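You operate a simulated robot arm through the tools that you are given. There is no shell and no other tool. Be economical: measure what you need, move in short steps, check, and stop when the job is done.

You are at the controls of a simulated robot arm. One attempt, no reset.

TASK
Strap the yellow ring once, tag it 2 and put it back.
Fine: the strap goes on at pull 2; strap before tag.

It is judged by the outcome, as a careful person would: the job done as asked, and still so three seconds after it is handed in. It fails if anything else is knocked over, pushed out of place, dropped, spilled or broken.

THE ROBOT
A 5-joint arm with a two-finger parallel gripper, fixed in place. Base frame: the origin is at the foot of the arm, x ahead of it, y to its left, z up; the work surface is at about z = 10. Units: mm, degrees, N and s.
With the tool pointing down near the work surface it reaches from about 260 to 600 mm from the base axis. Its first joint turns from -66.0 to 66.0 degrees. The tool tilts only in the upright plane through the base axis and itself; it spins freely about its own axis. Payload 1.57 kg.
The tool frame sits at the grasp point between the pads (the TCP): z along the fingers, y along the line on which they close. The tips reach 30 mm beyond it. Largest opening 80 mm; finger width 17, thickness 12; the body of the gripper, 40 by 82 mm, starts 80 mm behind the TCP.
Orientation is told as [roll, pitch, yaw] about the base's x, y, z axes, in that order, counted from this pose: with the fingers straight down and closing along the base's y, the tool's x points along the base's -x, its y along +y and its z along -z.

THE INTERFACE
- The arm moves only by the tool send_rows. Its argument "increments" is a list of rows, each a list of 3 entries, a list of its own where there are three numbers: the shift along the base's x, y, z in mm, then the turn, a rotation vector about the base's x, y, z in degrees, then the gripper command, from -1 (fully open) to 1 (shut), values between in proportion. In form: [[[tx, ty, tz], [rx, ry, rz], jaw], ...]. A call has 1 to 8 rows; each row is the pose to reach, as a shift and turn from the pose commanded when the call began. Each row takes 0.2 s and may step no farther than 50 mm and 8.6 degrees from the row before; otherwise, or with a gripper value out of range, the whole call is refused. Where a pose cannot be reached the arm comes as near as it can. A force on the tool above 40 N (or 10 N above the force at the start of the call, whichever is more), or a blocked arm, ends the call early, and 0.2 s more pass. The fingers move at their own pace (about 153 mm/s each) and stop on an object; they squeeze with about 43 N. The grip force told is the motor's: it shows also when the fingers shut on nothing. Time passes only in rows, and 0.2 s behind the last, so rows that repeat a pose let the fingers close. The reply holds the time, the measured pose of the TCP, the force on the tool along the base axes, the opening and the grip force, in the units named above and with some noise, with the torque about the TCP (base axes, N m) and any sound that the robot's microphone picked up.
- Cameras (640 x 400 px; columns grow to the right, rows downward): "scene" is fixed at [50.5, 408.8, 526.5]; the picture's right is [-0.61, -0.79, 0.00], its down [-0.44, 0.33, -0.84] and it looks along [0.66, -0.51, -0.55] (base axes); focal length 364 px, centre (320, 200). "wrist" rides on the gripper at [72, -7, -122] in the tool frame; the picture's right is [0.09, 1.00, 0.00], its down [-0.84, 0.08, -0.54] and it looks along [-0.54, 0.05, 0.84] (tool axes); focal length 238 px, centre (320, 200). There is no depth. A picture from a camera that has moved, and an enlarged one, comes with that camera's place and axes in the base frame and with its lens.
- snapshot(camera): a new picture of that camera. The clock stands still meanwhile.
- zoom(camera, box): a new picture of the part [left, top, right, bottom] of that camera's present view, enlarged. The clock stands still meanwhile.
- hand_in(): hands the job in; it is judged then, once.

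Go step by step. Nothing tells you positions but the pictures and the camera data: compare them with the known pose of the tool, close in by small moves and look again before you grip or let go. The budget is 120 turns and 64 pictures, counting those below and the enlarged ones. Unless the task says otherwise, let go and move clear before handing in, and close with one line.

The tools are called after "Request:" as name(argument=value, ...) on one line, values as JSON. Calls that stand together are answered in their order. send_rows: Moves the arm, as the interface text tells. Its arguments: {"type":"object","properties":{"increments":{"type":"array","items":{"type":"array"}}},"required":["increments"]} The other tools are called the same way: snapshot (camera) takes a picture; zoom (camera, box) takes an enlarged picture of a part of a camera's view; hand_in () hands the job in.

At the start:

```text
clock: 0.0
eef_pos: [348.8, 146.8, 307.1]
ee_rot: [0.0, 0.0, 0.0]
ft_force: [-0.4, 0.0, 0.1]
ft_torque: [0.0, 0.02, 0.01]
width: 79.8
finger_force: 0.1
```

scene: 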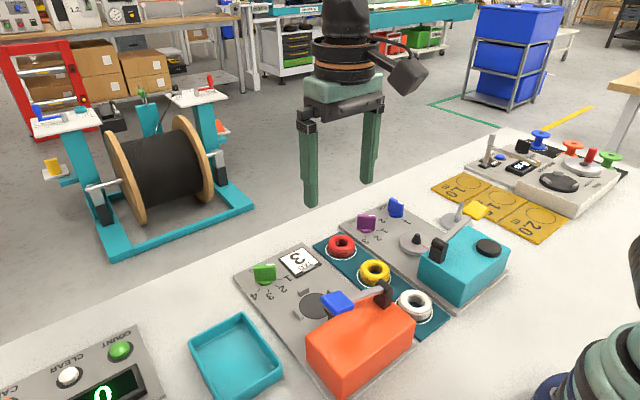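
wrist: 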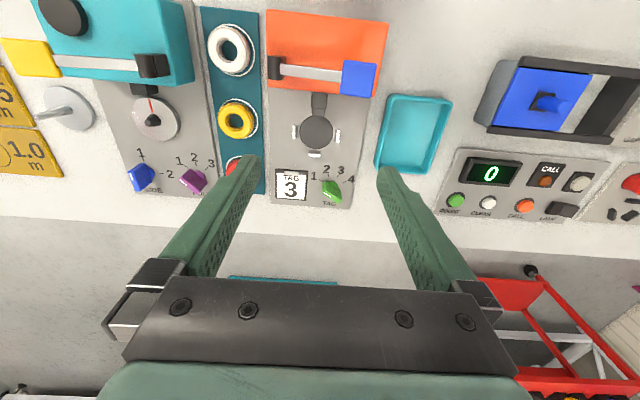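

I see a strapping machine (teal), a tagger (orange), and a rack with red, yellow and white rings. I'll look closer at the labels and controls first.

Request:
zoom(camera="scene", box=[230, 190, 430, 315])

Request:
zoom(camera="scene", box=[330, 180, 530, 305])

Request:
zoom(camera="wrist", box=[0, 0, 320, 200])

Request:
zoom(camera="wrist", box=[200, 0, 400, 220])

Request:
zoom(camera="wrist", box=[400, 40, 640, 240])

```text
3.20 times, centred on (330, 252) of scene
camera zoom: at [50.5, 408.8, 526.5], right [-0.61, -0.79, 0.0], down [-0.44, 0.33, -0.84], along [0.66, -0.51, -0.55], focal length 1164 px, centre (288, 32)
```

zoom: 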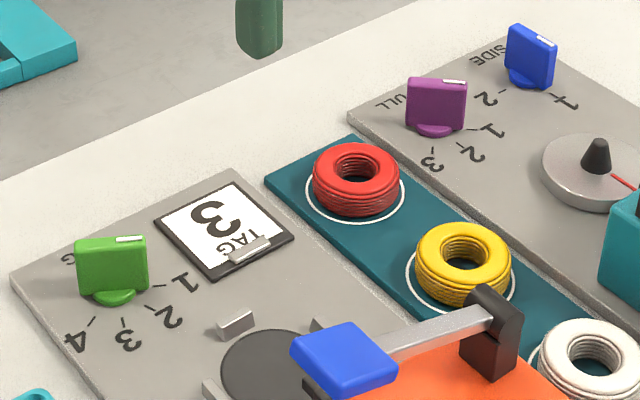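

```text
3.20 times, centred on (430, 242) of scene
camera zoom: at [50.5, 408.8, 526.5], right [-0.61, -0.79, 0.0], down [-0.44, 0.33, -0.84], along [0.66, -0.51, -0.55], focal length 1164 px, centre (-32, 64)
```

zoom: 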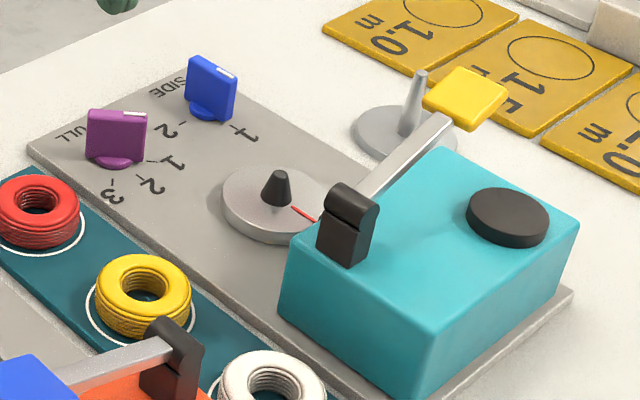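

```text
2.00 times, centred on (160, 100) of wrist
camera zoom: at [277.7, 140.1, 428.3], right [-0.09, 1.0, 0.0], down [0.84, 0.08, 0.54], along [0.54, 0.05, -0.84], focal length 477 px, centre (640, 400)
```

zoom: 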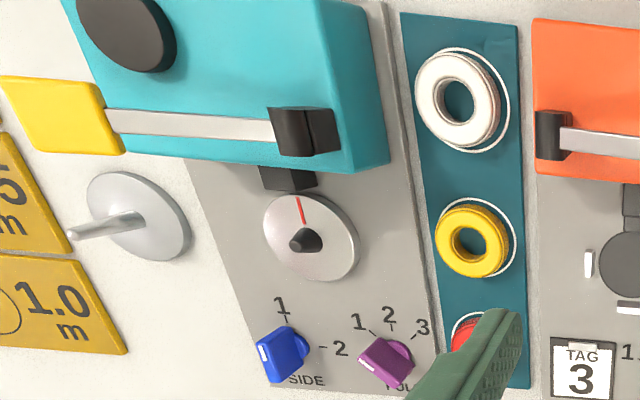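

```text
1.82 times, centred on (300, 110) of wrist
camera zoom: at [277.7, 140.1, 428.3], right [-0.09, 1.0, 0.0], down [0.84, 0.08, 0.54], along [0.54, 0.05, -0.84], focal length 433 px, centre (356, 364)
```

zoom: 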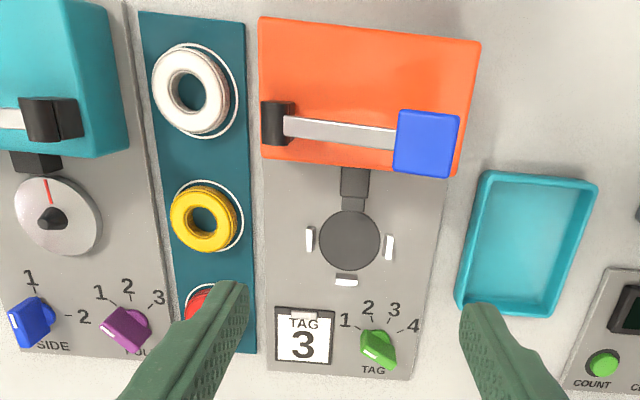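

```text
2.00 times, centred on (520, 140) of wrist
camera zoom: at [277.7, 140.1, 428.3], right [-0.09, 1.0, 0.0], down [0.84, 0.08, 0.54], along [0.54, 0.05, -0.84], focal length 477 px, centre (-80, 320)
```

zoom: 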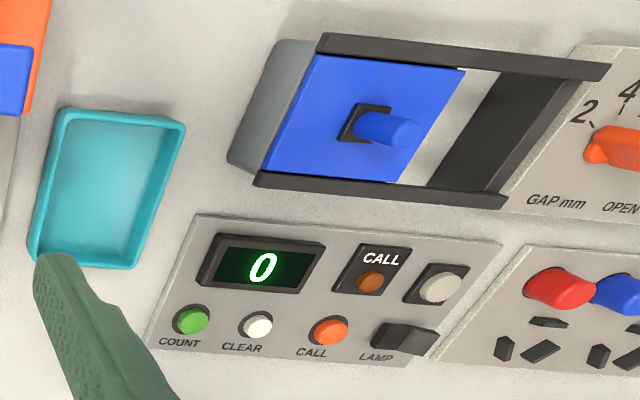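

The teal strapper is at about y=-120 and the orange tagger at about y=145, with the yellow ring at about (387, 14). I'll move over the strapper knobs for a closer view.

Request:
send_rows(increments=[[[10, -50, 0], [0, 0, 0], -1], [[20, -100, 0], [0, 0, 0], -1], [[30, -150, -10], [0, 0, 0], -1], [[35, -200, -30], [0, 0, 0], -1], [[35, -250, -40], [0, 0, 0], -1]])

Request:
snapshot(camera="wrist")

```text
refused: row 1 steps farther than a row can; nothing moved
```

```text
56 pictures are left
camera wrist: at [277.7, 140.1, 428.3], right [-0.09, 1.0, 0.0], down [0.84, 0.08, 0.54], along [0.54, 0.05, -0.84], focal length 238 px, centre (320, 200)
```

wrist: 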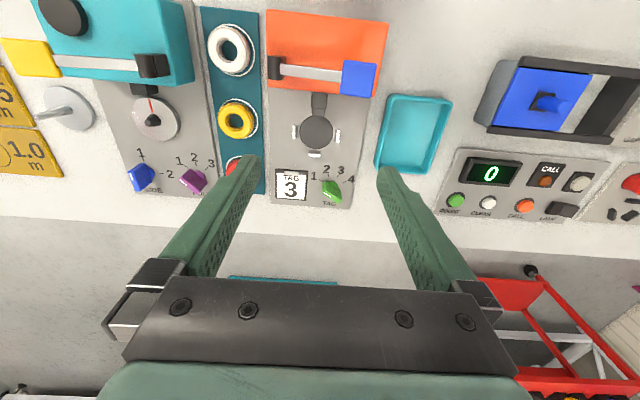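

The step was slightly too long, so I'll use 45 mm steps at the same height.

Request:
send_rows(increments=[[[8, -45, 0], [0, 0, 0], -1], [[16, -90, 0], [0, 0, 0], -1], [[24, -135, -8], [0, 0, 0], -1], [[30, -180, -20], [0, 0, 0], -1], [[35, -225, -30], [0, 0, 0], -1], [[38, -260, -40], [0, 0, 0], -1]])

Request:
snapshot(camera="wrist")

Request:
zoom(camera="wrist", box=[220, 60, 420, 185])

```text
clock: 1.4
eef_pos: [388.3, -116.4, 264.2]
ee_rot: [0.0, 0.1, 0.0]
ft_force: [0.1, 0.4, 0.2]
ft_torque: [-0.01, -0.01, 0.04]
width: 80.0
finger_force: 0.0
```

```text
55 pictures are left
camera wrist: at [316.6, -122.5, 386.9], right [-0.09, 1.0, 0.0], down [0.84, 0.08, 0.54], along [0.54, 0.05, -0.84], focal length 238 px, centre (320, 200)
```

wrist: 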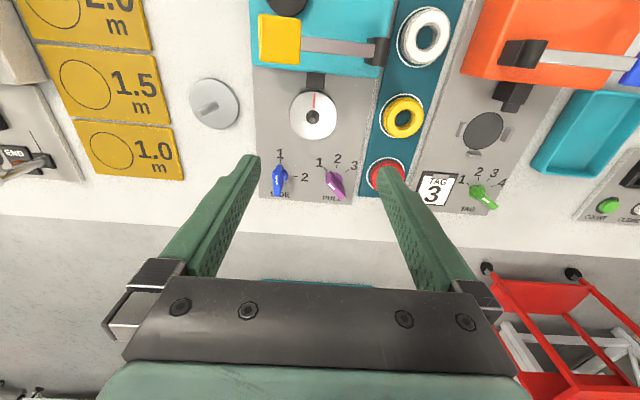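

```text
3.20 times, centred on (320, 122) of wrist
camera zoom: at [316.6, -122.5, 386.9], right [-0.09, 1.0, 0.0], down [0.84, 0.08, 0.54], along [0.54, 0.05, -0.84], focal length 763 px, centre (320, 448)
```

zoom: 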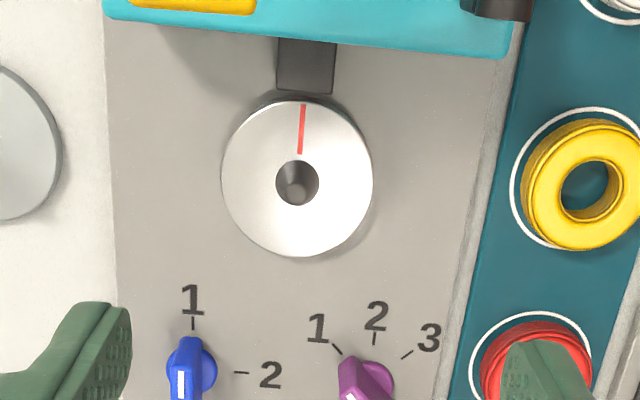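

I'll zoom in on the knobs to read which way they point.

Request:
zoom(camera="wrist", box=[255, 140, 365, 210])

Request:
zoom(camera="wrist", box=[410, 150, 520, 220])

```text
5.71 times, centred on (310, 175) of wrist
camera zoom: at [316.6, -122.5, 386.9], right [-0.09, 1.0, 0.0], down [0.84, 0.08, 0.54], along [0.54, 0.05, -0.84], focal length 1362 px, centre (377, 343)
```

zoom: 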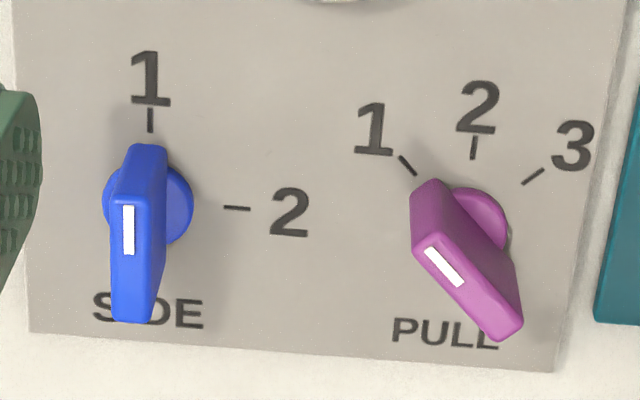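

```text
5.71 times, centred on (465, 185) of wrist
camera zoom: at [316.6, -122.5, 386.9], right [-0.09, 1.0, 0.0], down [0.84, 0.08, 0.54], along [0.54, 0.05, -0.84], focal length 1362 px, centre (-509, 286)
```

zoom: 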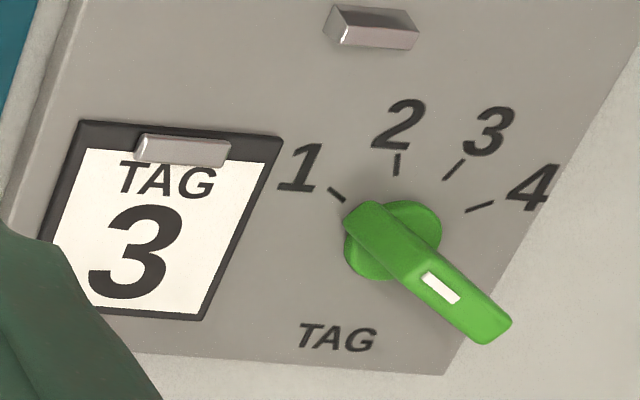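

SIDE is at 1, PULL is at 1 and TAG is at 1. I take the PULL knob to be at about (507,-78) with its top near z 50. I'll turn the gripper 45° and hover over it.

Request:
send_rows(increments=[[[30, 8, -20], [0, 0, 7.5], -0.3], [[60, 16, -50], [0, 0, 15], -0.3], [[90, 24, -80], [0, 0, 22.5], -0.3], [[110, 30, -110], [0, 0, 30], -0.3], [[120, 35, -140], [0, 0, 37.5], -0.3], [[120, 35, -160], [0, 0, 45], -0.3], [[120, 35, -160], [0, 0, 45], -0.3]])

Request:
snapshot(camera="wrist")

Request:
snapshot(camera="scene")

```text
clock: 3.0
eef_pos: [506.7, -79.5, 105.4]
ee_rot: [0.0, 0.1, 45.2]
ft_force: [0.1, 1.2, -0.1]
ft_torque: [0.01, 0.05, 0.0]
width: 52.0
finger_force: 0.0
```

```text
51 pictures are left
camera wrist: at [461.5, -135.1, 227.2], right [-0.77, 0.64, 0.0], down [0.54, 0.65, 0.54], along [0.35, 0.42, -0.84], focal length 238 px, centre (320, 200)
```

wrist: 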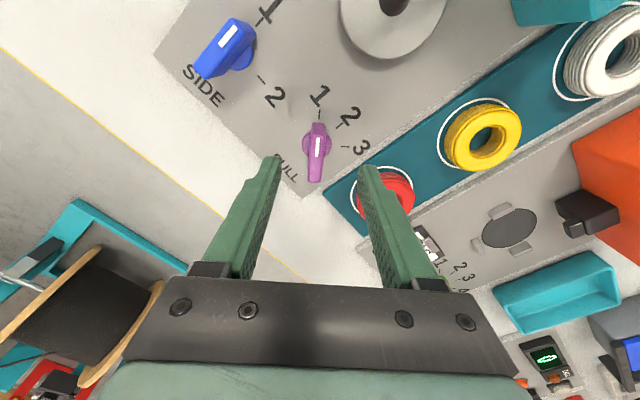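

```text
50 pictures are left
```

scene: 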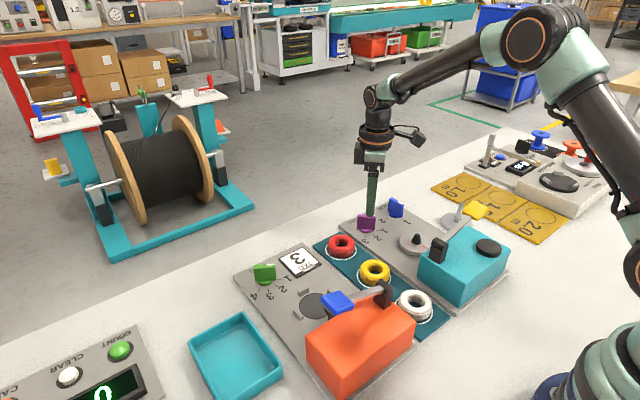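

The knob is centred between the fingers, with its axis at about (511,-81). I'll shift slightly, descend, and grip it.

Request:
send_rows(increments=[[[4, -2, -25], [0, 0, 0], -0.3], [[4, -2, -45], [0, 0, 0], -0.3], [[4, -2, -47], [0, 0, 0], -0.3], [[4, -2, -47], [0, 0, 0], 1], [[4, -2, -47], [0, 0, 0], 1], [[4, -2, -47], [0, 0, 0], 1]])

Request:
snapshot(camera="wrist")

```text
clock: 4.4
eef_pos: [509.1, -79.6, 58.4]
ee_rot: [-0.1, 0.1, 45.0]
ft_force: [-2.8, 4.3, 1.0]
ft_torque: [-0.08, 0.09, -0.04]
width: 11.9
finger_force: 29.5
```

```text
49 pictures are left
camera wrist: at [465.0, -135.4, 180.4], right [-0.77, 0.64, 0.0], down [0.54, 0.65, 0.54], along [0.35, 0.42, -0.84], focal length 238 px, centre (320, 200)
```

wrist: 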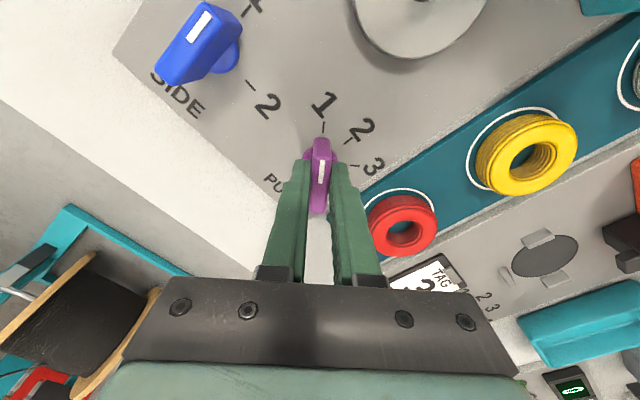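

I have the PULL knob gripped. I'll turn it -45° (clockwise from above) to 2.

Request:
send_rows(increments=[[[0, 0, 0], [0, 0, -7.5], 1], [[0, 0, 0], [0, 0, -15], 1], [[0, 0, 0], [0, 0, -22.5], 1], [[0, 0, 0], [0, 0, -30], 1], [[0, 0, 0], [0, 0, -37.5], 1], [[0, 0, 0], [0, 0, -45], 1], [[0, 0, 0], [0, 0, -45], 1]])

Request:
snapshot(camera="wrist")

```text
clock: 6.0
eef_pos: [510.6, -78.2, 57.2]
ee_rot: [0.1, 0.3, 0.1]
ft_force: [-15.3, 29.6, 8.3]
ft_torque: [0.46, -0.15, 0.1]
width: 11.9
finger_force: 29.2
```

```text
48 pictures are left
camera wrist: at [439.4, -84.7, 180.7], right [-0.09, 1.0, 0.0], down [0.84, 0.08, 0.54], along [0.53, 0.05, -0.84], focal length 238 px, centre (320, 200)
```

wrist: 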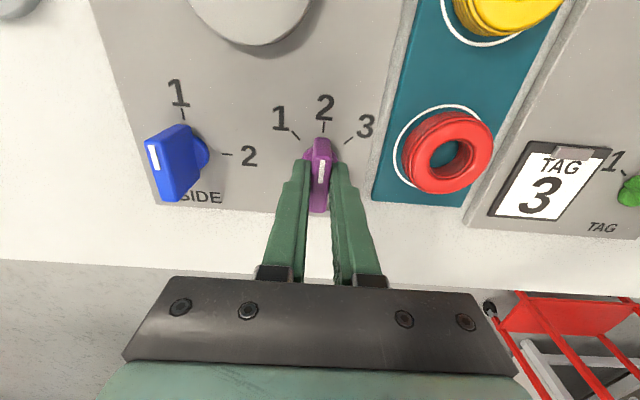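

PULL now reads 2. I'll let go, rise and check it, then move to the TAG knob at about (507,179). Its ridge needs a yaw of about +67.5°.

Request:
send_rows(increments=[[[0, 0, 0], [0, 0, 0], -0.3], [[0, 0, 0], [0, 0, 0], -0.3], [[0, 0, 40], [0, 0, 0], -0.3], [[0, 0, 80], [0, 0, 0], -0.3], [[0, 0, 80], [0, 0, 0], -0.3]])

Request:
zoom(camera="wrist", box=[220, 80, 420, 205])

Request:
send_rows(increments=[[[0, 40, 0], [0, 0, 8.5], -0.3], [[0, 80, 0], [0, 0, 17], -0.3], [[0, 120, 0], [0, 0, 25.5], -0.3], [[0, 160, 0], [0, 0, 34], -0.3], [[0, 200, 0], [0, 0, 42.5], -0.3], [[-2, 240, 0], [0, 0, 51], -0.3], [[-4, 259, -10], [0, 0, 59.5], -0.3], [[-4, 259, -25], [0, 0, 67.5], -0.3]])

Request:
snapshot(camera="wrist")

```text
clock: 7.2
eef_pos: [509.7, -81.6, 138.1]
ee_rot: [0.0, 0.0, 0.0]
ft_force: [1.0, 0.3, 0.5]
ft_torque: [-0.02, 0.0, 0.01]
width: 52.2
finger_force: 0.1
```

```text
3.20 times, centred on (320, 142) of wrist
camera zoom: at [439.0, -87.9, 261.3], right [-0.09, 1.0, 0.0], down [0.84, 0.08, 0.54], along [0.54, 0.05, -0.84], focal length 763 px, centre (320, 384)
```

zoom: 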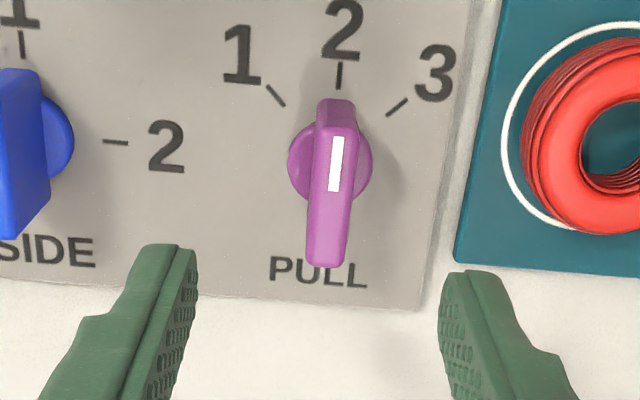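

```text
clock: 9.0
eef_pos: [504.3, 178.5, 113.2]
ee_rot: [0.1, 0.0, 67.6]
ft_force: [0.2, 0.3, 0.6]
ft_torque: [-0.02, 0.0, -0.02]
width: 52.1
finger_force: 0.2
```

```text
46 pictures are left
camera wrist: at [485.3, 108.8, 236.7], right [-0.96, 0.29, 0.0], down [0.25, 0.8, 0.54], along [0.16, 0.52, -0.84], focal length 238 px, centre (320, 200)
```

wrist: 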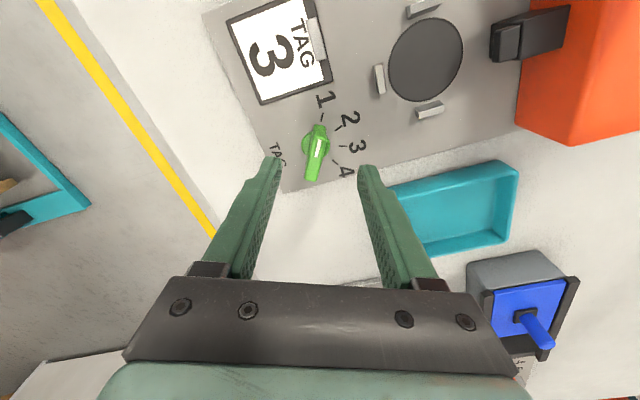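

PULL is confirmed at 2. The TAG knob is now between the fingers, so I'll descend, grip it, and turn it 45° clockwise.

Request:
send_rows(increments=[[[3, 1, -25], [0, 0, 0], -0.3], [[3, 1, -50], [0, 0, 0], -0.3], [[3, 1, -55], [0, 0, 0], -0.3], [[3, 1, -55], [0, 0, 0], 1], [[3, 1, -55], [0, 0, 0], 1], [[3, 1, -55], [0, 0, 0], 1]])

Request:
snapshot(camera="wrist")

```text
clock: 10.4
eef_pos: [507.6, 179.1, 59.0]
ee_rot: [0.1, 0.2, 67.5]
ft_force: [-12.4, 5.7, 2.6]
ft_torque: [-0.23, -0.06, -0.52]
width: 13.7
finger_force: 30.4
```

```text
45 pictures are left
camera wrist: at [488.6, 109.9, 181.5], right [-0.96, 0.3, 0.0], down [0.25, 0.8, 0.54], along [0.16, 0.52, -0.84], focal length 238 px, centre (320, 200)
```

wrist: 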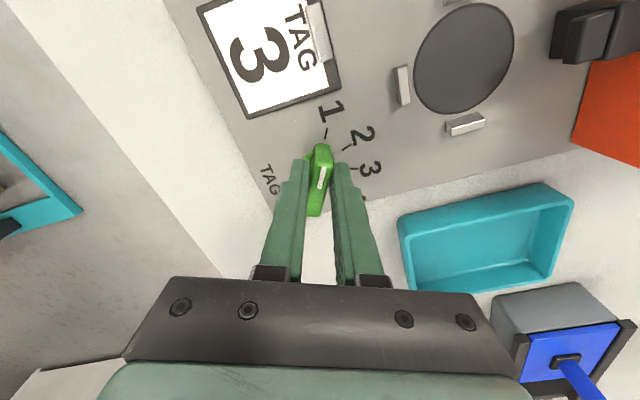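

The wide opening and the torque suggest the knob sits nearer 60°, so the stops are about 40° apart. I'll turn to a yaw of 20° and check against the ticks.

Request:
send_rows(increments=[[[-1, 0, 0], [0, 0, -7.5], 1], [[-2, 0, 0], [0, 0, -15.5], 1], [[-2, 0, 0], [0, 0, -23.5], 1], [[-2, 0, 0], [0, 0, -31.5], 1], [[-2, 0, 0], [0, 0, -39.5], 1], [[-2, 0, 0], [0, 0, -47.5], 1], [[-2, 0, 0], [0, 0, -47.5], 1]])

Request:
send_rows(increments=[[[0, 0, 0], [0, 0, 0], -0.3], [[0, 0, 0], [0, 0, 0], -0.3], [[0, 0, 40], [0, 0, 0], -0.3], [[0, 0, 80], [0, 0, 0], -0.3], [[0, 0, 80], [0, 0, 0], -0.3]])

Request:
zoom(camera="wrist", box=[220, 80, 420, 205])

```text
clock: 12.0
eef_pos: [504.5, 182.6, 58.5]
ee_rot: [-0.1, 0.3, 20.3]
ft_force: [-29.5, 24.9, 2.2]
ft_torque: [0.53, 0.42, 0.22]
width: 12.0
finger_force: 29.1
```

```text
clock: 13.2
eef_pos: [508.3, 179.7, 141.2]
ee_rot: [-0.1, 0.0, 20.0]
ft_force: [-0.6, 0.1, -0.2]
ft_torque: [-0.02, 0.04, 0.01]
width: 51.9
finger_force: 0.0
```

```text
3.20 times, centred on (320, 142) of wrist
camera zoom: at [443.9, 148.7, 262.5], right [-0.43, 0.9, 0.0], down [0.76, 0.36, 0.54], along [0.49, 0.23, -0.84], focal length 763 px, centre (320, 384)
```

zoom: 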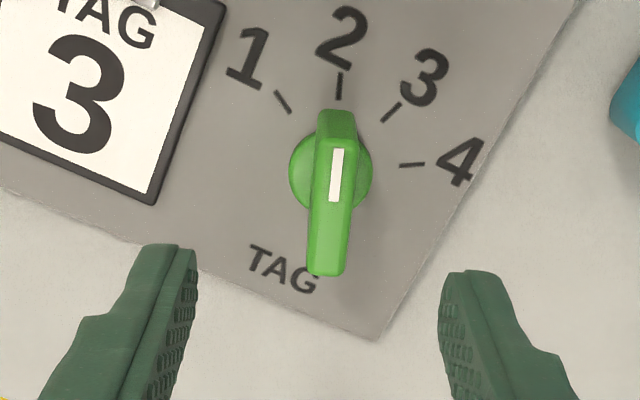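

TAG is set to 2. Now I'll go above the yellow ring and look.

Request:
send_rows(increments=[[[-24, -33, 10], [0, 0, -4], -1], [[-48, -66, 10], [0, 0, -8], -1], [[-72, -99, 10], [0, 0, -12], -1], [[-96, -132, 10], [0, 0, -16], -1], [[-121, -166, 10], [0, 0, -20], -1], [[-121, -166, 10], [0, 0, -20], -1]])

Request:
snapshot(camera="wrist")

Request:
snapshot(camera="scene")

```text
clock: 14.6
eef_pos: [386.5, 11.5, 148.9]
ee_rot: [0.1, 0.1, -0.1]
ft_force: [-0.2, 0.5, 0.8]
ft_torque: [0.0, -0.03, 0.03]
width: 80.1
finger_force: 0.1
```

```text
43 pictures are left
camera wrist: at [314.9, 6.2, 271.9], right [-0.09, 1.0, 0.0], down [0.84, 0.08, 0.54], along [0.54, 0.05, -0.84], focal length 238 px, centre (320, 200)
```

wrist: 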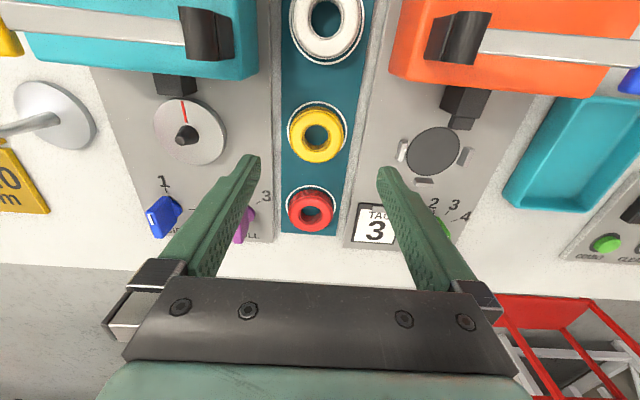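

```text
42 pictures are left
```

scene: 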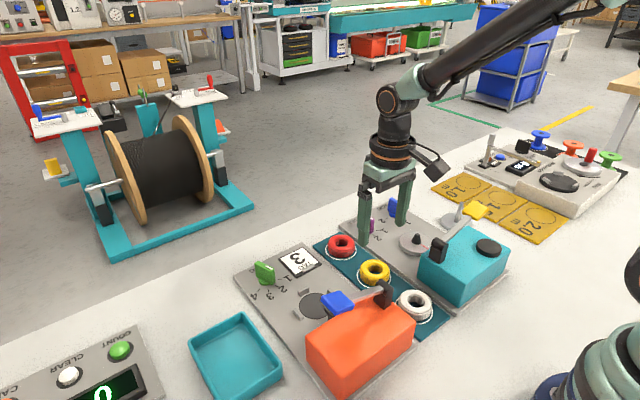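

The ring centre is at about (387,12.5). I'll zoom to refine the ring height and to see the machine heads.

Request:
zoom(camera="wrist", box=[270, 85, 370, 185])

Request:
zoom(camera="wrist", box=[110, 50, 270, 180])

Request:
zoom(camera="scene", box=[270, 240, 430, 340])

```text
4.00 times, centred on (320, 135) of wrist
camera zoom: at [314.9, 6.2, 271.9], right [-0.09, 1.0, 0.0], down [0.84, 0.08, 0.54], along [0.54, 0.05, -0.84], focal length 953 px, centre (320, 460)
```

zoom: 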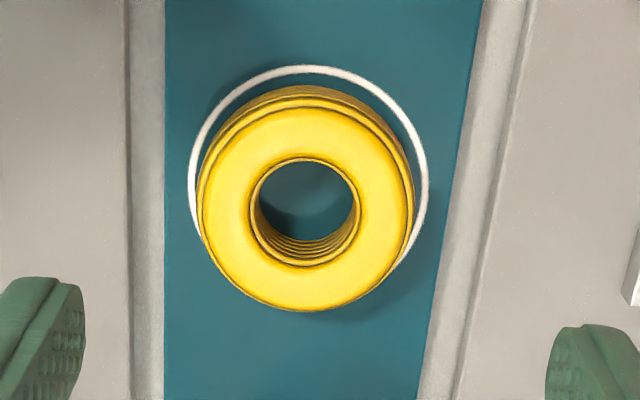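

```text
3.08 times, centred on (190, 115) of wrist
camera zoom: at [314.9, 6.2, 271.9], right [-0.09, 1.0, 0.0], down [0.84, 0.08, 0.54], along [0.54, 0.05, -0.84], focal length 733 px, centre (720, 462)
```

zoom: 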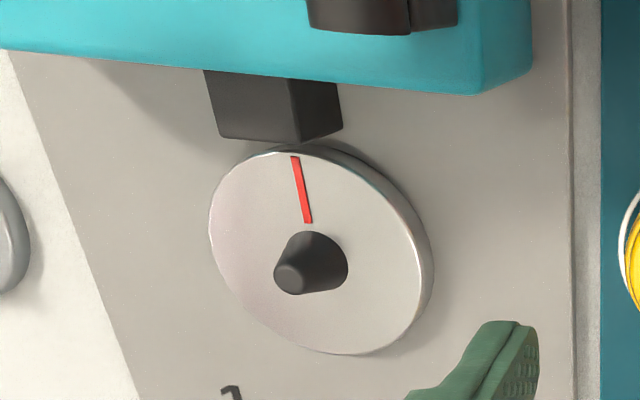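

```text
4.00 times, centred on (350, 290) of scene
camera zoom: at [50.5, 408.8, 526.5], right [-0.61, -0.79, 0.0], down [-0.44, 0.33, -0.84], along [0.66, -0.51, -0.55], focal length 1455 px, centre (200, -160)
```

zoom: 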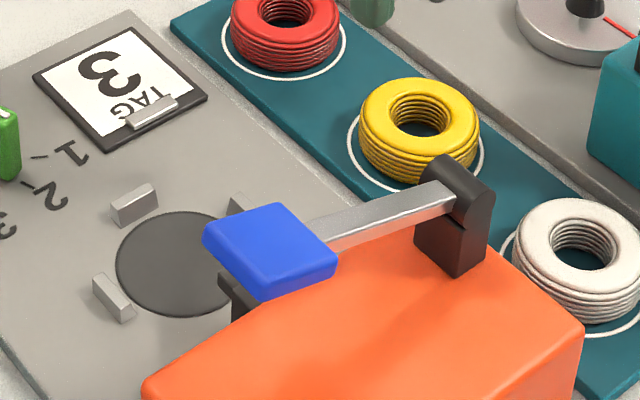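

The ring spans about z 15–42 and is centred near (387.5,11). I'll descend with the fingers closing along y and grip it.

Request:
send_rows(increments=[[[1, -2, -40], [0, 0, 0], -1], [[1, -2, -70], [0, 0, 0], -1], [[1, -2, -90], [0, 0, 0], -1], [[1, -2, -97], [0, 0, 0], -1], [[1, -2, -97], [0, 0, 0], -1]])

Request:
snapshot(camera="wrist")

Request:
zoom(camera="scene", box=[290, 200, 450, 300])

```text
clock: 15.8
eef_pos: [386.4, 12.3, 51.7]
ee_rot: [-0.1, 0.1, 0.1]
ft_force: [-0.1, -0.2, -1.1]
ft_torque: [-0.02, 0.0, -0.03]
width: 80.1
finger_force: 0.0
```

```text
38 pictures are left
camera wrist: at [317.4, 5.0, 174.6], right [-0.09, 1.0, 0.0], down [0.84, 0.08, 0.54], along [0.54, 0.05, -0.84], focal length 238 px, centre (320, 200)
```

wrist: 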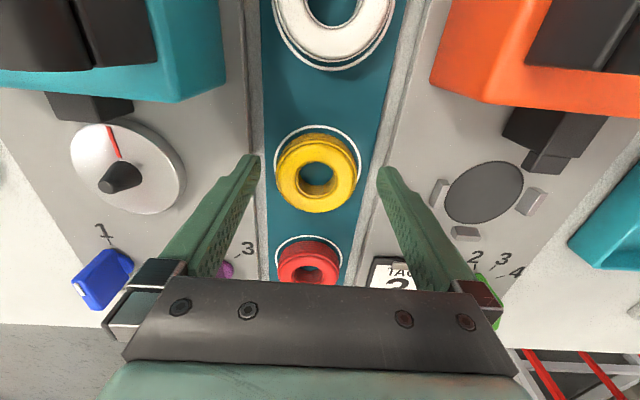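

```text
4.00 times, centred on (370, 250) of scene
camera zoom: at [50.5, 408.8, 526.5], right [-0.61, -0.79, 0.0], down [-0.44, 0.33, -0.84], along [0.66, -0.51, -0.55], focal length 1455 px, centre (120, 0)
```

zoom: 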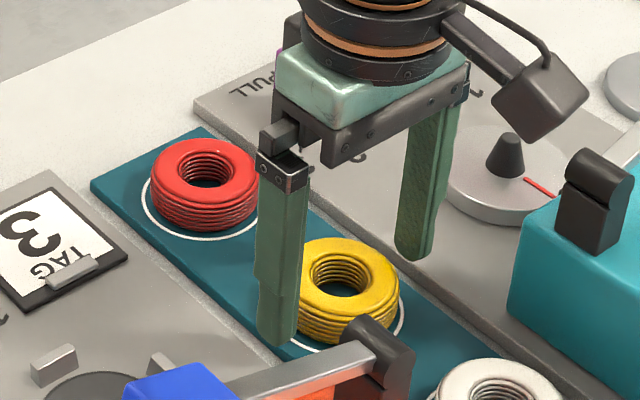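

The fingers straddle the ring. I'll nudge slightly and close.

Request:
send_rows(increments=[[[-1, -2, 0], [0, 0, 0], -1], [[-1, -2, 0], [0, 0, 0], 0], [[-1, -2, 0], [0, 0, 0], 1], [[-1, -2, 0], [0, 0, 0], 1], [[-1, -2, 0], [0, 0, 0], 1]])

Request:
snapshot(camera="wrist")

```text
clock: 17.0
eef_pos: [386.8, 9.7, 52.2]
ee_rot: [-0.1, 0.0, 0.1]
ft_force: [0.2, 0.5, -0.3]
ft_torque: [-0.04, 0.0, -0.01]
width: 57.2
finger_force: 42.9
```

```text
36 pictures are left
camera wrist: at [316.1, 2.8, 174.3], right [-0.09, 1.0, 0.0], down [0.84, 0.08, 0.54], along [0.54, 0.05, -0.84], focal length 238 px, centre (320, 200)
```

wrist: 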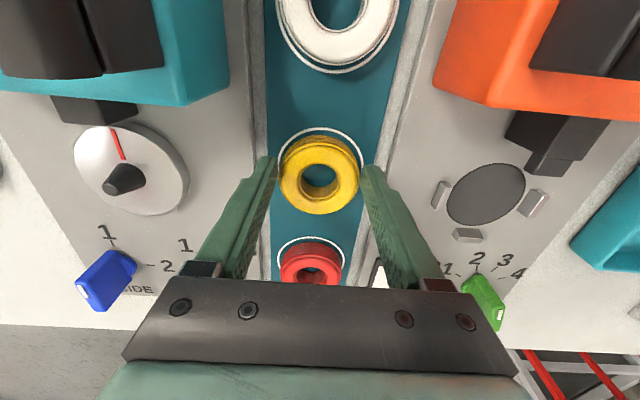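

I'm holding the ring (57 mm wide); its home pose is commanded TCP (386.8, 9.8, 53.1). I'll lift and carry it above the turntable.

Request:
send_rows(increments=[[[0, 0, 40], [0, 0, 0], 1], [[0, 0, 75], [0, 0, 0], 1], [[4, -40, 75], [0, 0, 0], 1], [[8, -80, 75], [0, 0, 0], 1], [[12, -120, 75], [0, 0, 0], 1], [[13, -131, 70], [0, 0, 0], 1], [[13, -131, 70], [0, 0, 0], 1]])

Request:
snapshot(camera="wrist")

Request:
zoom(camera="scene", box=[340, 150, 540, 310])

```text
clock: 18.6
eef_pos: [398.7, -122.9, 121.9]
ee_rot: [-0.1, 0.0, 0.0]
ft_force: [-0.5, 0.2, 0.2]
ft_torque: [-0.01, -0.02, 0.0]
width: 56.6
finger_force: 43.1
```

```text
35 pictures are left
camera wrist: at [328.7, -128.6, 244.2], right [-0.09, 1.0, 0.0], down [0.84, 0.08, 0.54], along [0.54, 0.05, -0.84], focal length 238 px, centre (320, 200)
```

wrist: 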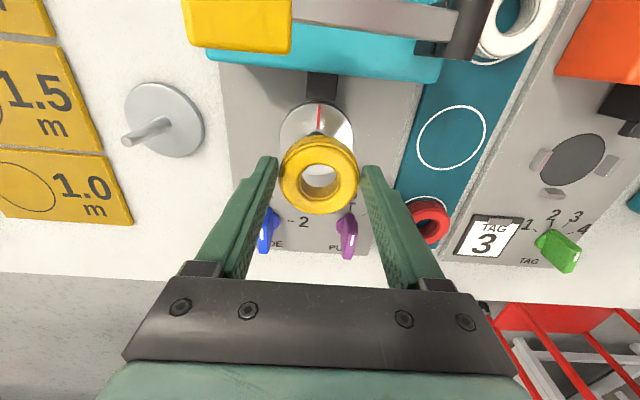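

```text
2.50 times, centred on (440, 230) of scene
camera zoom: at [50.6, 408.8, 526.5], right [-0.61, -0.79, 0.0], down [-0.44, 0.33, -0.84], along [0.66, -0.51, -0.55], focal length 910 px, centre (20, 125)
```

zoom: 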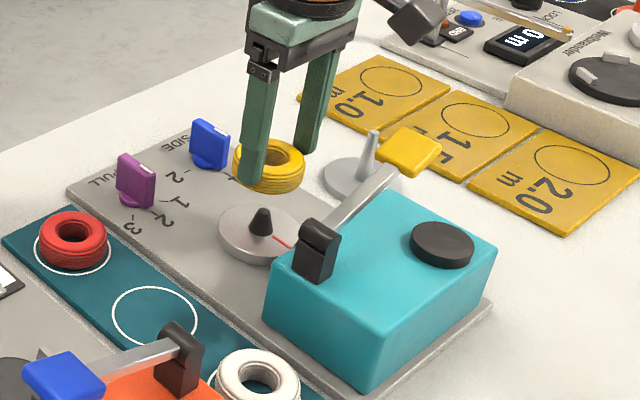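

The ring is held just in front of and above the post. I'll zoom to line it up.

Request:
zoom(camera="wrist", box=[260, 80, 380, 220])

Request:
zoom(camera="scene", box=[390, 180, 470, 260])

```text
2.86 times, centred on (320, 150) of wrist
camera zoom: at [328.7, -128.6, 244.2], right [-0.09, 1.0, 0.0], down [0.84, 0.08, 0.54], along [0.54, 0.05, -0.84], focal length 681 px, centre (320, 343)
```

zoom: 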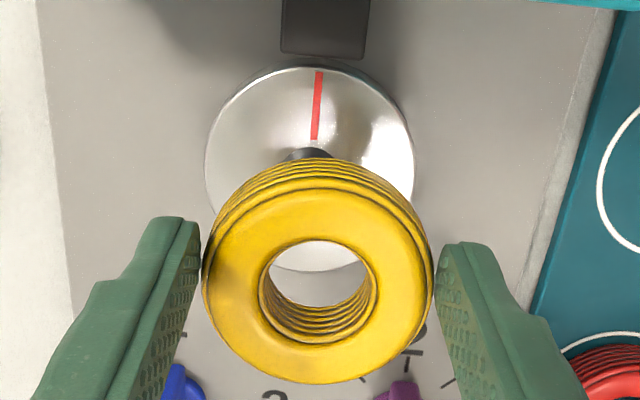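

```text
5.00 times, centred on (430, 220) of scene
camera zoom: at [50.6, 408.8, 526.5], right [-0.61, -0.79, 0.0], down [-0.44, 0.33, -0.84], along [0.66, -0.51, -0.55], focal length 1819 px, centre (-230, 100)
```

zoom: 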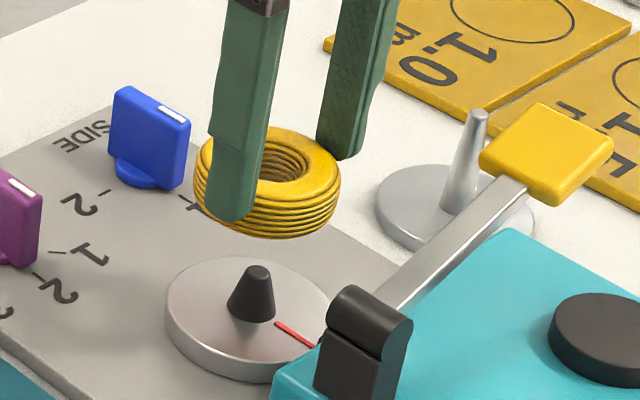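

I put the post at about (401.5,-124). I'll shift to it, descend most of the way, and check again.

Request:
send_rows(increments=[[[1.5, -3, 0], [0, 0, 0], 1], [[1.5, -3, -20], [0, 0, 0], 1], [[1.5, -3, -33], [0, 0, 0], 1], [[1.5, -3, -33], [0, 0, 0], 1]])

Request:
zoom(camera="wrist", box=[260, 80, 380, 220])

Request:
zoom(camera="scene", box=[370, 180, 470, 270])

```text
clock: 19.6
eef_pos: [401.4, -124.0, 89.0]
ee_rot: [0.0, 0.0, 0.0]
ft_force: [-0.1, -0.1, -1.6]
ft_torque: [0.01, 0.03, -0.01]
width: 56.6
finger_force: 42.6
```

```text
2.86 times, centred on (320, 150) of wrist
camera zoom: at [329.5, -130.9, 211.1], right [-0.09, 1.0, 0.0], down [0.84, 0.08, 0.54], along [0.54, 0.05, -0.84], focal length 681 px, centre (320, 343)
```

zoom: 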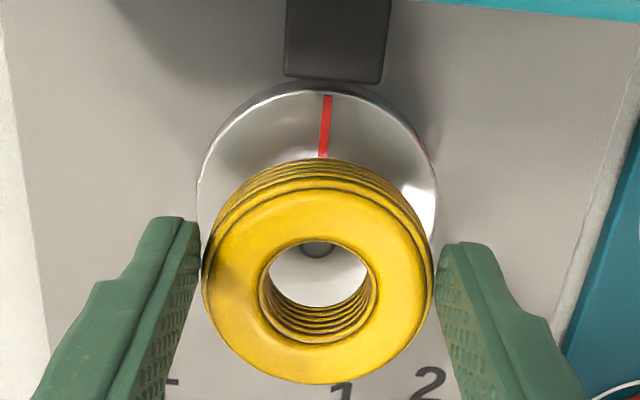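

```text
4.44 times, centred on (420, 225) of scene
camera zoom: at [50.6, 408.8, 526.5], right [-0.61, -0.79, 0.0], down [-0.44, 0.33, -0.84], along [0.66, -0.51, -0.55], focal length 1617 px, centre (-124, 89)
```

zoom: 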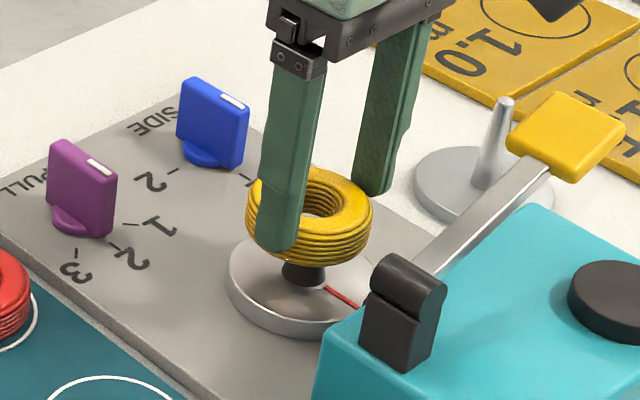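

The post sits centred under the ring hole. I'll lower onto the turntable gently.

Request:
send_rows(increments=[[[0.5, 0, -8], [0, 0, 0], 1], [[0.5, 0, -14], [0, 0, 0], 1], [[0.5, 0, -18], [0, 0, 0], 1], [[0.5, 0, -20], [0, 0, 0], 1], [[0.5, 0, -22], [0, 0, 0], 1], [[0.5, 0, -23.5], [0, 0, 0], 1]])

Request:
zoom(camera="scene", box=[370, 180, 470, 270])

```text
clock: 21.0
eef_pos: [399.4, -125.1, 64.8]
ee_rot: [0.1, 0.3, -0.1]
ft_force: [-21.2, 0.3, 25.5]
ft_torque: [-0.03, 0.69, 0.02]
width: 56.8
finger_force: 43.2
```

```text
4.44 times, centred on (420, 225) of scene
camera zoom: at [50.4, 408.9, 526.5], right [-0.61, -0.79, 0.0], down [-0.44, 0.33, -0.84], along [0.66, -0.51, -0.55], focal length 1617 px, centre (-124, 89)
```

zoom: 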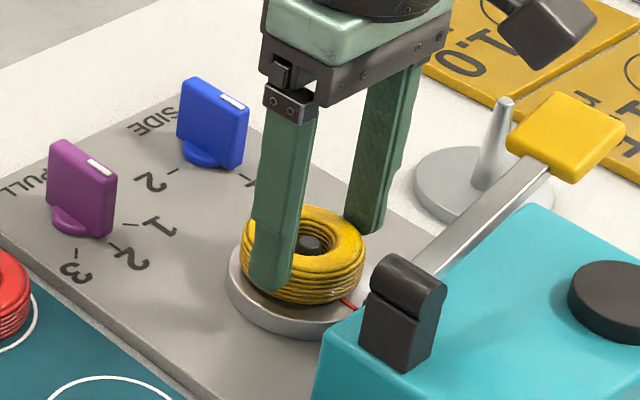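

There's some side force from the post, so I'll ease back 2 mm in x and see whether the ring is seated.

Request:
send_rows(increments=[[[-1, 0, 0], [0, 0, 0], 1], [[-2.2, 0, 0], [0, 0, 0], 1], [[-2.2, 0, 0], [0, 0, 0], 1]])

Request:
snapshot(camera="wrist")

```text
clock: 21.8
eef_pos: [400.8, -125.1, 65.7]
ee_rot: [0.0, -0.1, 0.0]
ft_force: [-1.3, 0.0, 3.1]
ft_torque: [0.05, -0.05, 0.03]
width: 56.6
finger_force: 43.1
```

```text
28 pictures are left
camera wrist: at [328.6, -130.8, 187.8], right [-0.09, 1.0, 0.0], down [0.84, 0.08, 0.54], along [0.54, 0.05, -0.84], focal length 238 px, centre (320, 200)
```

wrist: 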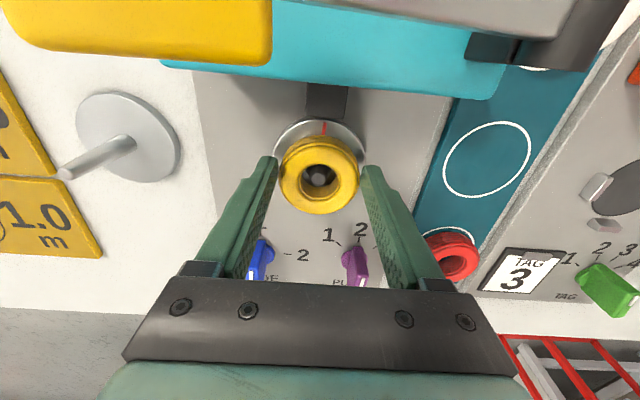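

The side force is gone. I'll lower a little more until it seats.

Request:
send_rows(increments=[[[0, 0, -1], [0, 0, 0], 1], [[0, 0, -2], [0, 0, 0], 1], [[0, 0, -3], [0, 0, 0], 1], [[0, 0, -3], [0, 0, 0], 1]])

```text
clock: 22.8
eef_pos: [400.3, -125.5, 62.4]
ee_rot: [-0.1, -0.1, 0.0]
ft_force: [-6.8, 4.5, 37.1]
ft_torque: [0.23, -0.01, 0.05]
width: 57.0
finger_force: 43.4
```

It's seated (37 N vertical at TCP z ≈63). I'll release and lift clear.

Request:
send_rows(increments=[[[0, 0, 0.5], [0, 0, 0], -0.6], [[0, 0, 1], [0, 0, 0], -1], [[0, 0, 1], [0, 0, 0], -1], [[0, 0, 40], [0, 0, 0], -1], [[0, 0, 85], [0, 0, 0], -1], [[0, 0, 90], [0, 0, 0], -1]])

Request:
snapshot(camera="wrist")

Request:
zoom(camera="scene", box=[380, 180, 540, 300])

```text
clock: 24.2
eef_pos: [399.7, -123.8, 153.1]
ee_rot: [0.0, 0.0, 0.0]
ft_force: [-0.5, 0.4, 0.1]
ft_torque: [0.0, 0.0, 0.02]
width: 79.7
finger_force: 0.0
```

```text
27 pictures are left
camera wrist: at [329.1, -130.2, 275.0], right [-0.09, 1.0, 0.0], down [0.84, 0.08, 0.54], along [0.54, 0.05, -0.84], focal length 238 px, centre (320, 200)
```

wrist: 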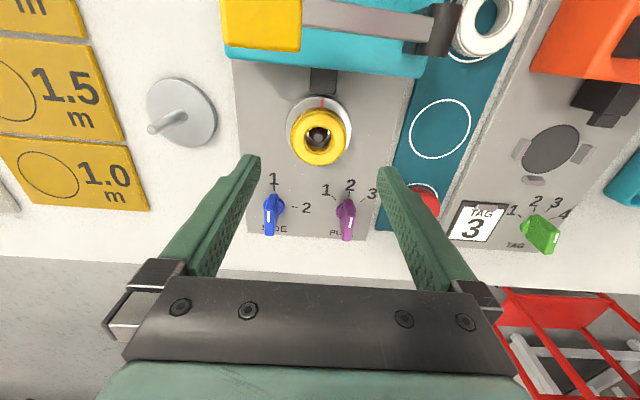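

```text
3.33 times, centred on (460, 240) of scene
camera zoom: at [50.5, 408.8, 526.5], right [-0.61, -0.79, 0.0], down [-0.44, 0.33, -0.84], along [0.66, -0.51, -0.55], focal length 1213 px, centre (-147, 67)
```

zoom: 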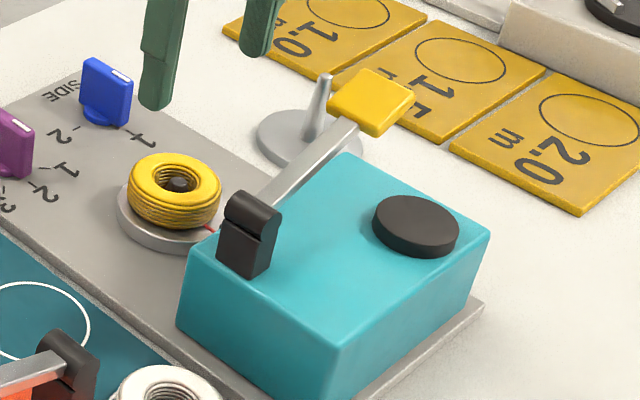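

The ring is on the turntable over the post. The yellow lever handle triangulates to about (318,-160,140), raised, with its pivot near y=-65. I'll close the fingers and hover over the handle.

Request:
send_rows(increments=[[[0, 0, 35], [0, 0, 0], 1], [[-30, -10, 45], [0, 0, 0], 1], [[-60, -22, 45], [0, 0, 0], 1], [[-82, -35, 40], [0, 0, 0], 1], [[-82, -35, 33], [0, 0, 0], 1], [[-82, -35, 33], [0, 0, 0], 1]])

Request:
zoom(camera="scene", box=[400, 160, 540, 265])

Request:
snapshot(camera="wrist")

```text
clock: 25.6
eef_pos: [317.5, -158.9, 184.6]
ee_rot: [0.0, 0.0, 0.0]
ft_force: [-0.5, -0.3, 0.6]
ft_torque: [-0.02, 0.0, 0.0]
width: 0.0
finger_force: 21.0
```

```text
3.81 times, centred on (470, 212) of scene
camera zoom: at [50.5, 408.8, 526.5], right [-0.61, -0.79, 0.0], down [-0.44, 0.33, -0.84], along [0.66, -0.51, -0.55], focal length 1386 px, centre (-251, 152)
```

zoom: 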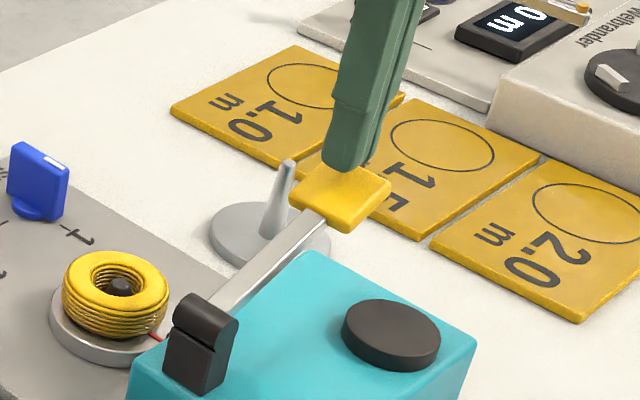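

```text
24 pictures are left
camera wrist: at [246.2, -165.1, 307.2], right [-0.09, 1.0, 0.0], down [0.84, 0.08, 0.54], along [0.54, 0.05, -0.84], focal length 238 px, centre (320, 200)
```

wrist: 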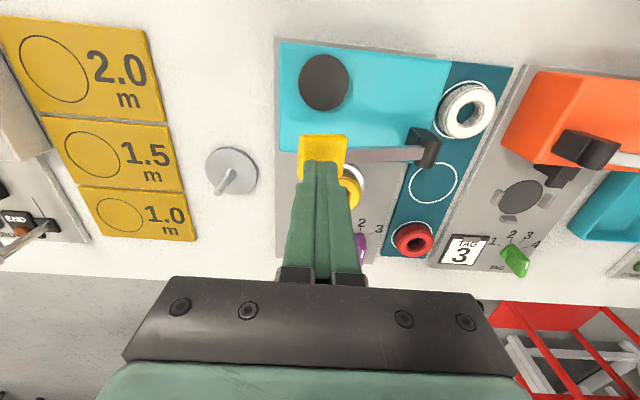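

The fingertips are over the handle. I'll shift 4 mm back in x and press down gradually, watching the force and sound.

Request:
send_rows(increments=[[[-4, 0, -6], [0, 0, 0], 1], [[-4, 0, -13], [0, 0, 0], 1], [[-4, 0, -20], [0, 0, 0], 1], [[-4, 0, -27], [0, 0, 0], 1], [[-4, 0, -34], [0, 0, 0], 1], [[-4, 0, -40], [0, 0, 0], 1]])

Request:
zoom(camera="scene", box=[380, 160, 540, 280])

```text
clock: 27.0
eef_pos: [312.0, -158.6, 145.4]
ee_rot: [0.0, 0.0, 0.0]
ft_force: [-0.3, -1.0, 0.6]
ft_torque: [-0.06, -0.01, -0.02]
width: 0.0
finger_force: 21.3
```

```text
3.33 times, centred on (460, 220) of scene
camera zoom: at [50.5, 408.8, 526.5], right [-0.61, -0.79, 0.0], down [-0.44, 0.33, -0.84], along [0.66, -0.51, -0.55], focal length 1213 px, centre (-147, 133)
```

zoom: 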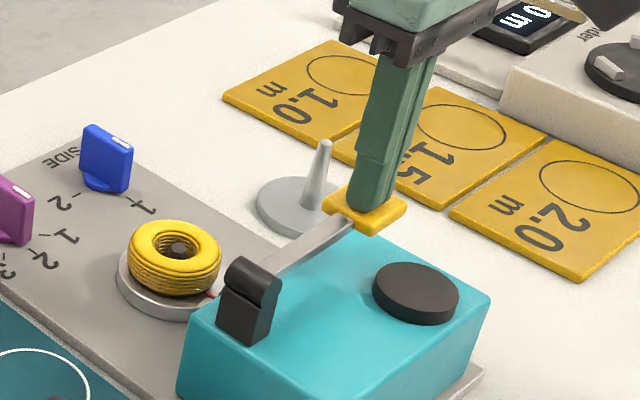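

The lever is following down with light force. I'll keep pressing to the stop.

Request:
send_rows(increments=[[[0, 0, -5], [0, 0, 0], 1], [[0, 0, -10], [0, 0, 0], 1], [[0, 0, -15], [0, 0, 0], 1], [[0, 0, -20], [0, 0, 0], 1], [[0, 0, -25], [0, 0, 0], 1]])

```text
clock: 28.2
eef_pos: [313.7, -159.2, 120.4]
ee_rot: [0.0, 0.0, 0.0]
ft_force: [-0.4, 3.8, 10.3]
ft_torque: [0.2, 0.03, 0.01]
width: 0.0
finger_force: 21.4
```

Request:
zoom(camera="scene", box=[380, 160, 540, 280])

```text
3.33 times, centred on (460, 220) of scene
camera zoom: at [50.5, 408.8, 526.5], right [-0.61, -0.79, 0.0], down [-0.44, 0.33, -0.84], along [0.66, -0.51, -0.55], focal length 1213 px, centre (-147, 133)
```

zoom: 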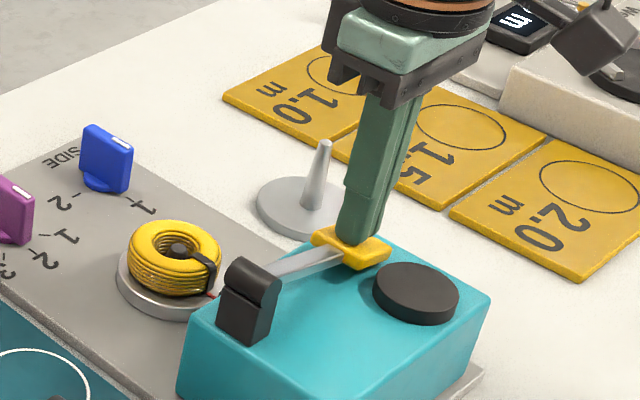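

A strap has appeared on the ring, so that was one stroke. I'll lift off slowly and inspect.

Request:
send_rows(increments=[[[0, 0, 10], [0, 0, 0], 1], [[0, 0, 30], [0, 0, 0], 1], [[0, 0, 55], [0, 0, 0], 1], [[0, 0, 80], [0, 0, 0], 1], [[0, 0, 80], [0, 0, 0], 1]])

Request:
zoom(camera="scene", box=[380, 160, 540, 280])

```text
clock: 29.4
eef_pos: [314.4, -158.2, 201.4]
ee_rot: [0.0, -0.1, 0.0]
ft_force: [0.8, -0.2, 0.1]
ft_torque: [0.0, -0.02, 0.01]
width: 0.0
finger_force: 21.4
```

```text
3.33 times, centred on (460, 220) of scene
camera zoom: at [50.5, 408.8, 526.5], right [-0.61, -0.79, 0.0], down [-0.44, 0.33, -0.84], along [0.66, -0.51, -0.55], focal length 1213 px, centre (-147, 133)
```

zoom: 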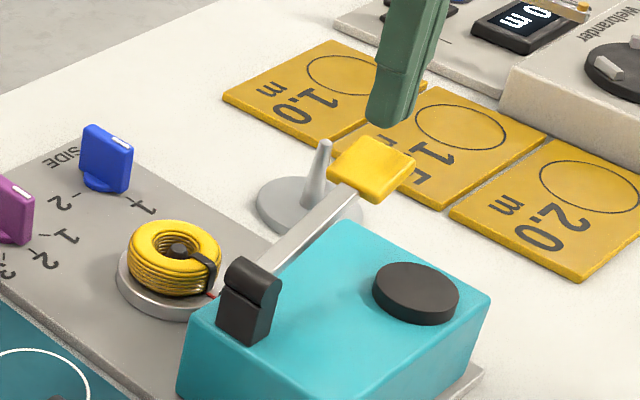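

One strap is on, and the lever sprang back up. I'll return above the ring, open the fingers, and regrip along y.

Request:
send_rows(increments=[[[35, 12, 0], [0, 0, 0], -1], [[70, 25, 0], [0, 0, 0], -1], [[86, 35, -20], [0, 0, 0], -1], [[86, 35, -60], [0, 0, 0], -1], [[86, 35, -80], [0, 0, 0], -1], [[86, 35, -80], [0, 0, 0], -1]])

Request:
zoom(camera="wrist", box=[230, 80, 410, 220])

```text
clock: 30.8
eef_pos: [400.1, -123.6, 121.3]
ee_rot: [0.0, 0.0, 0.1]
ft_force: [0.7, 0.2, 0.1]
ft_torque: [0.01, -0.02, 0.05]
width: 79.9
finger_force: 0.1
```

```text
2.86 times, centred on (320, 150) of wrist
camera zoom: at [329.0, -130.2, 243.9], right [-0.09, 1.0, 0.0], down [0.84, 0.08, 0.54], along [0.54, 0.05, -0.84], focal length 681 px, centre (320, 343)
```

zoom: 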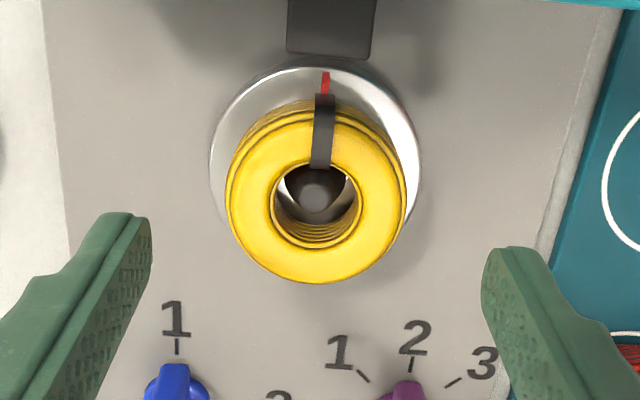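

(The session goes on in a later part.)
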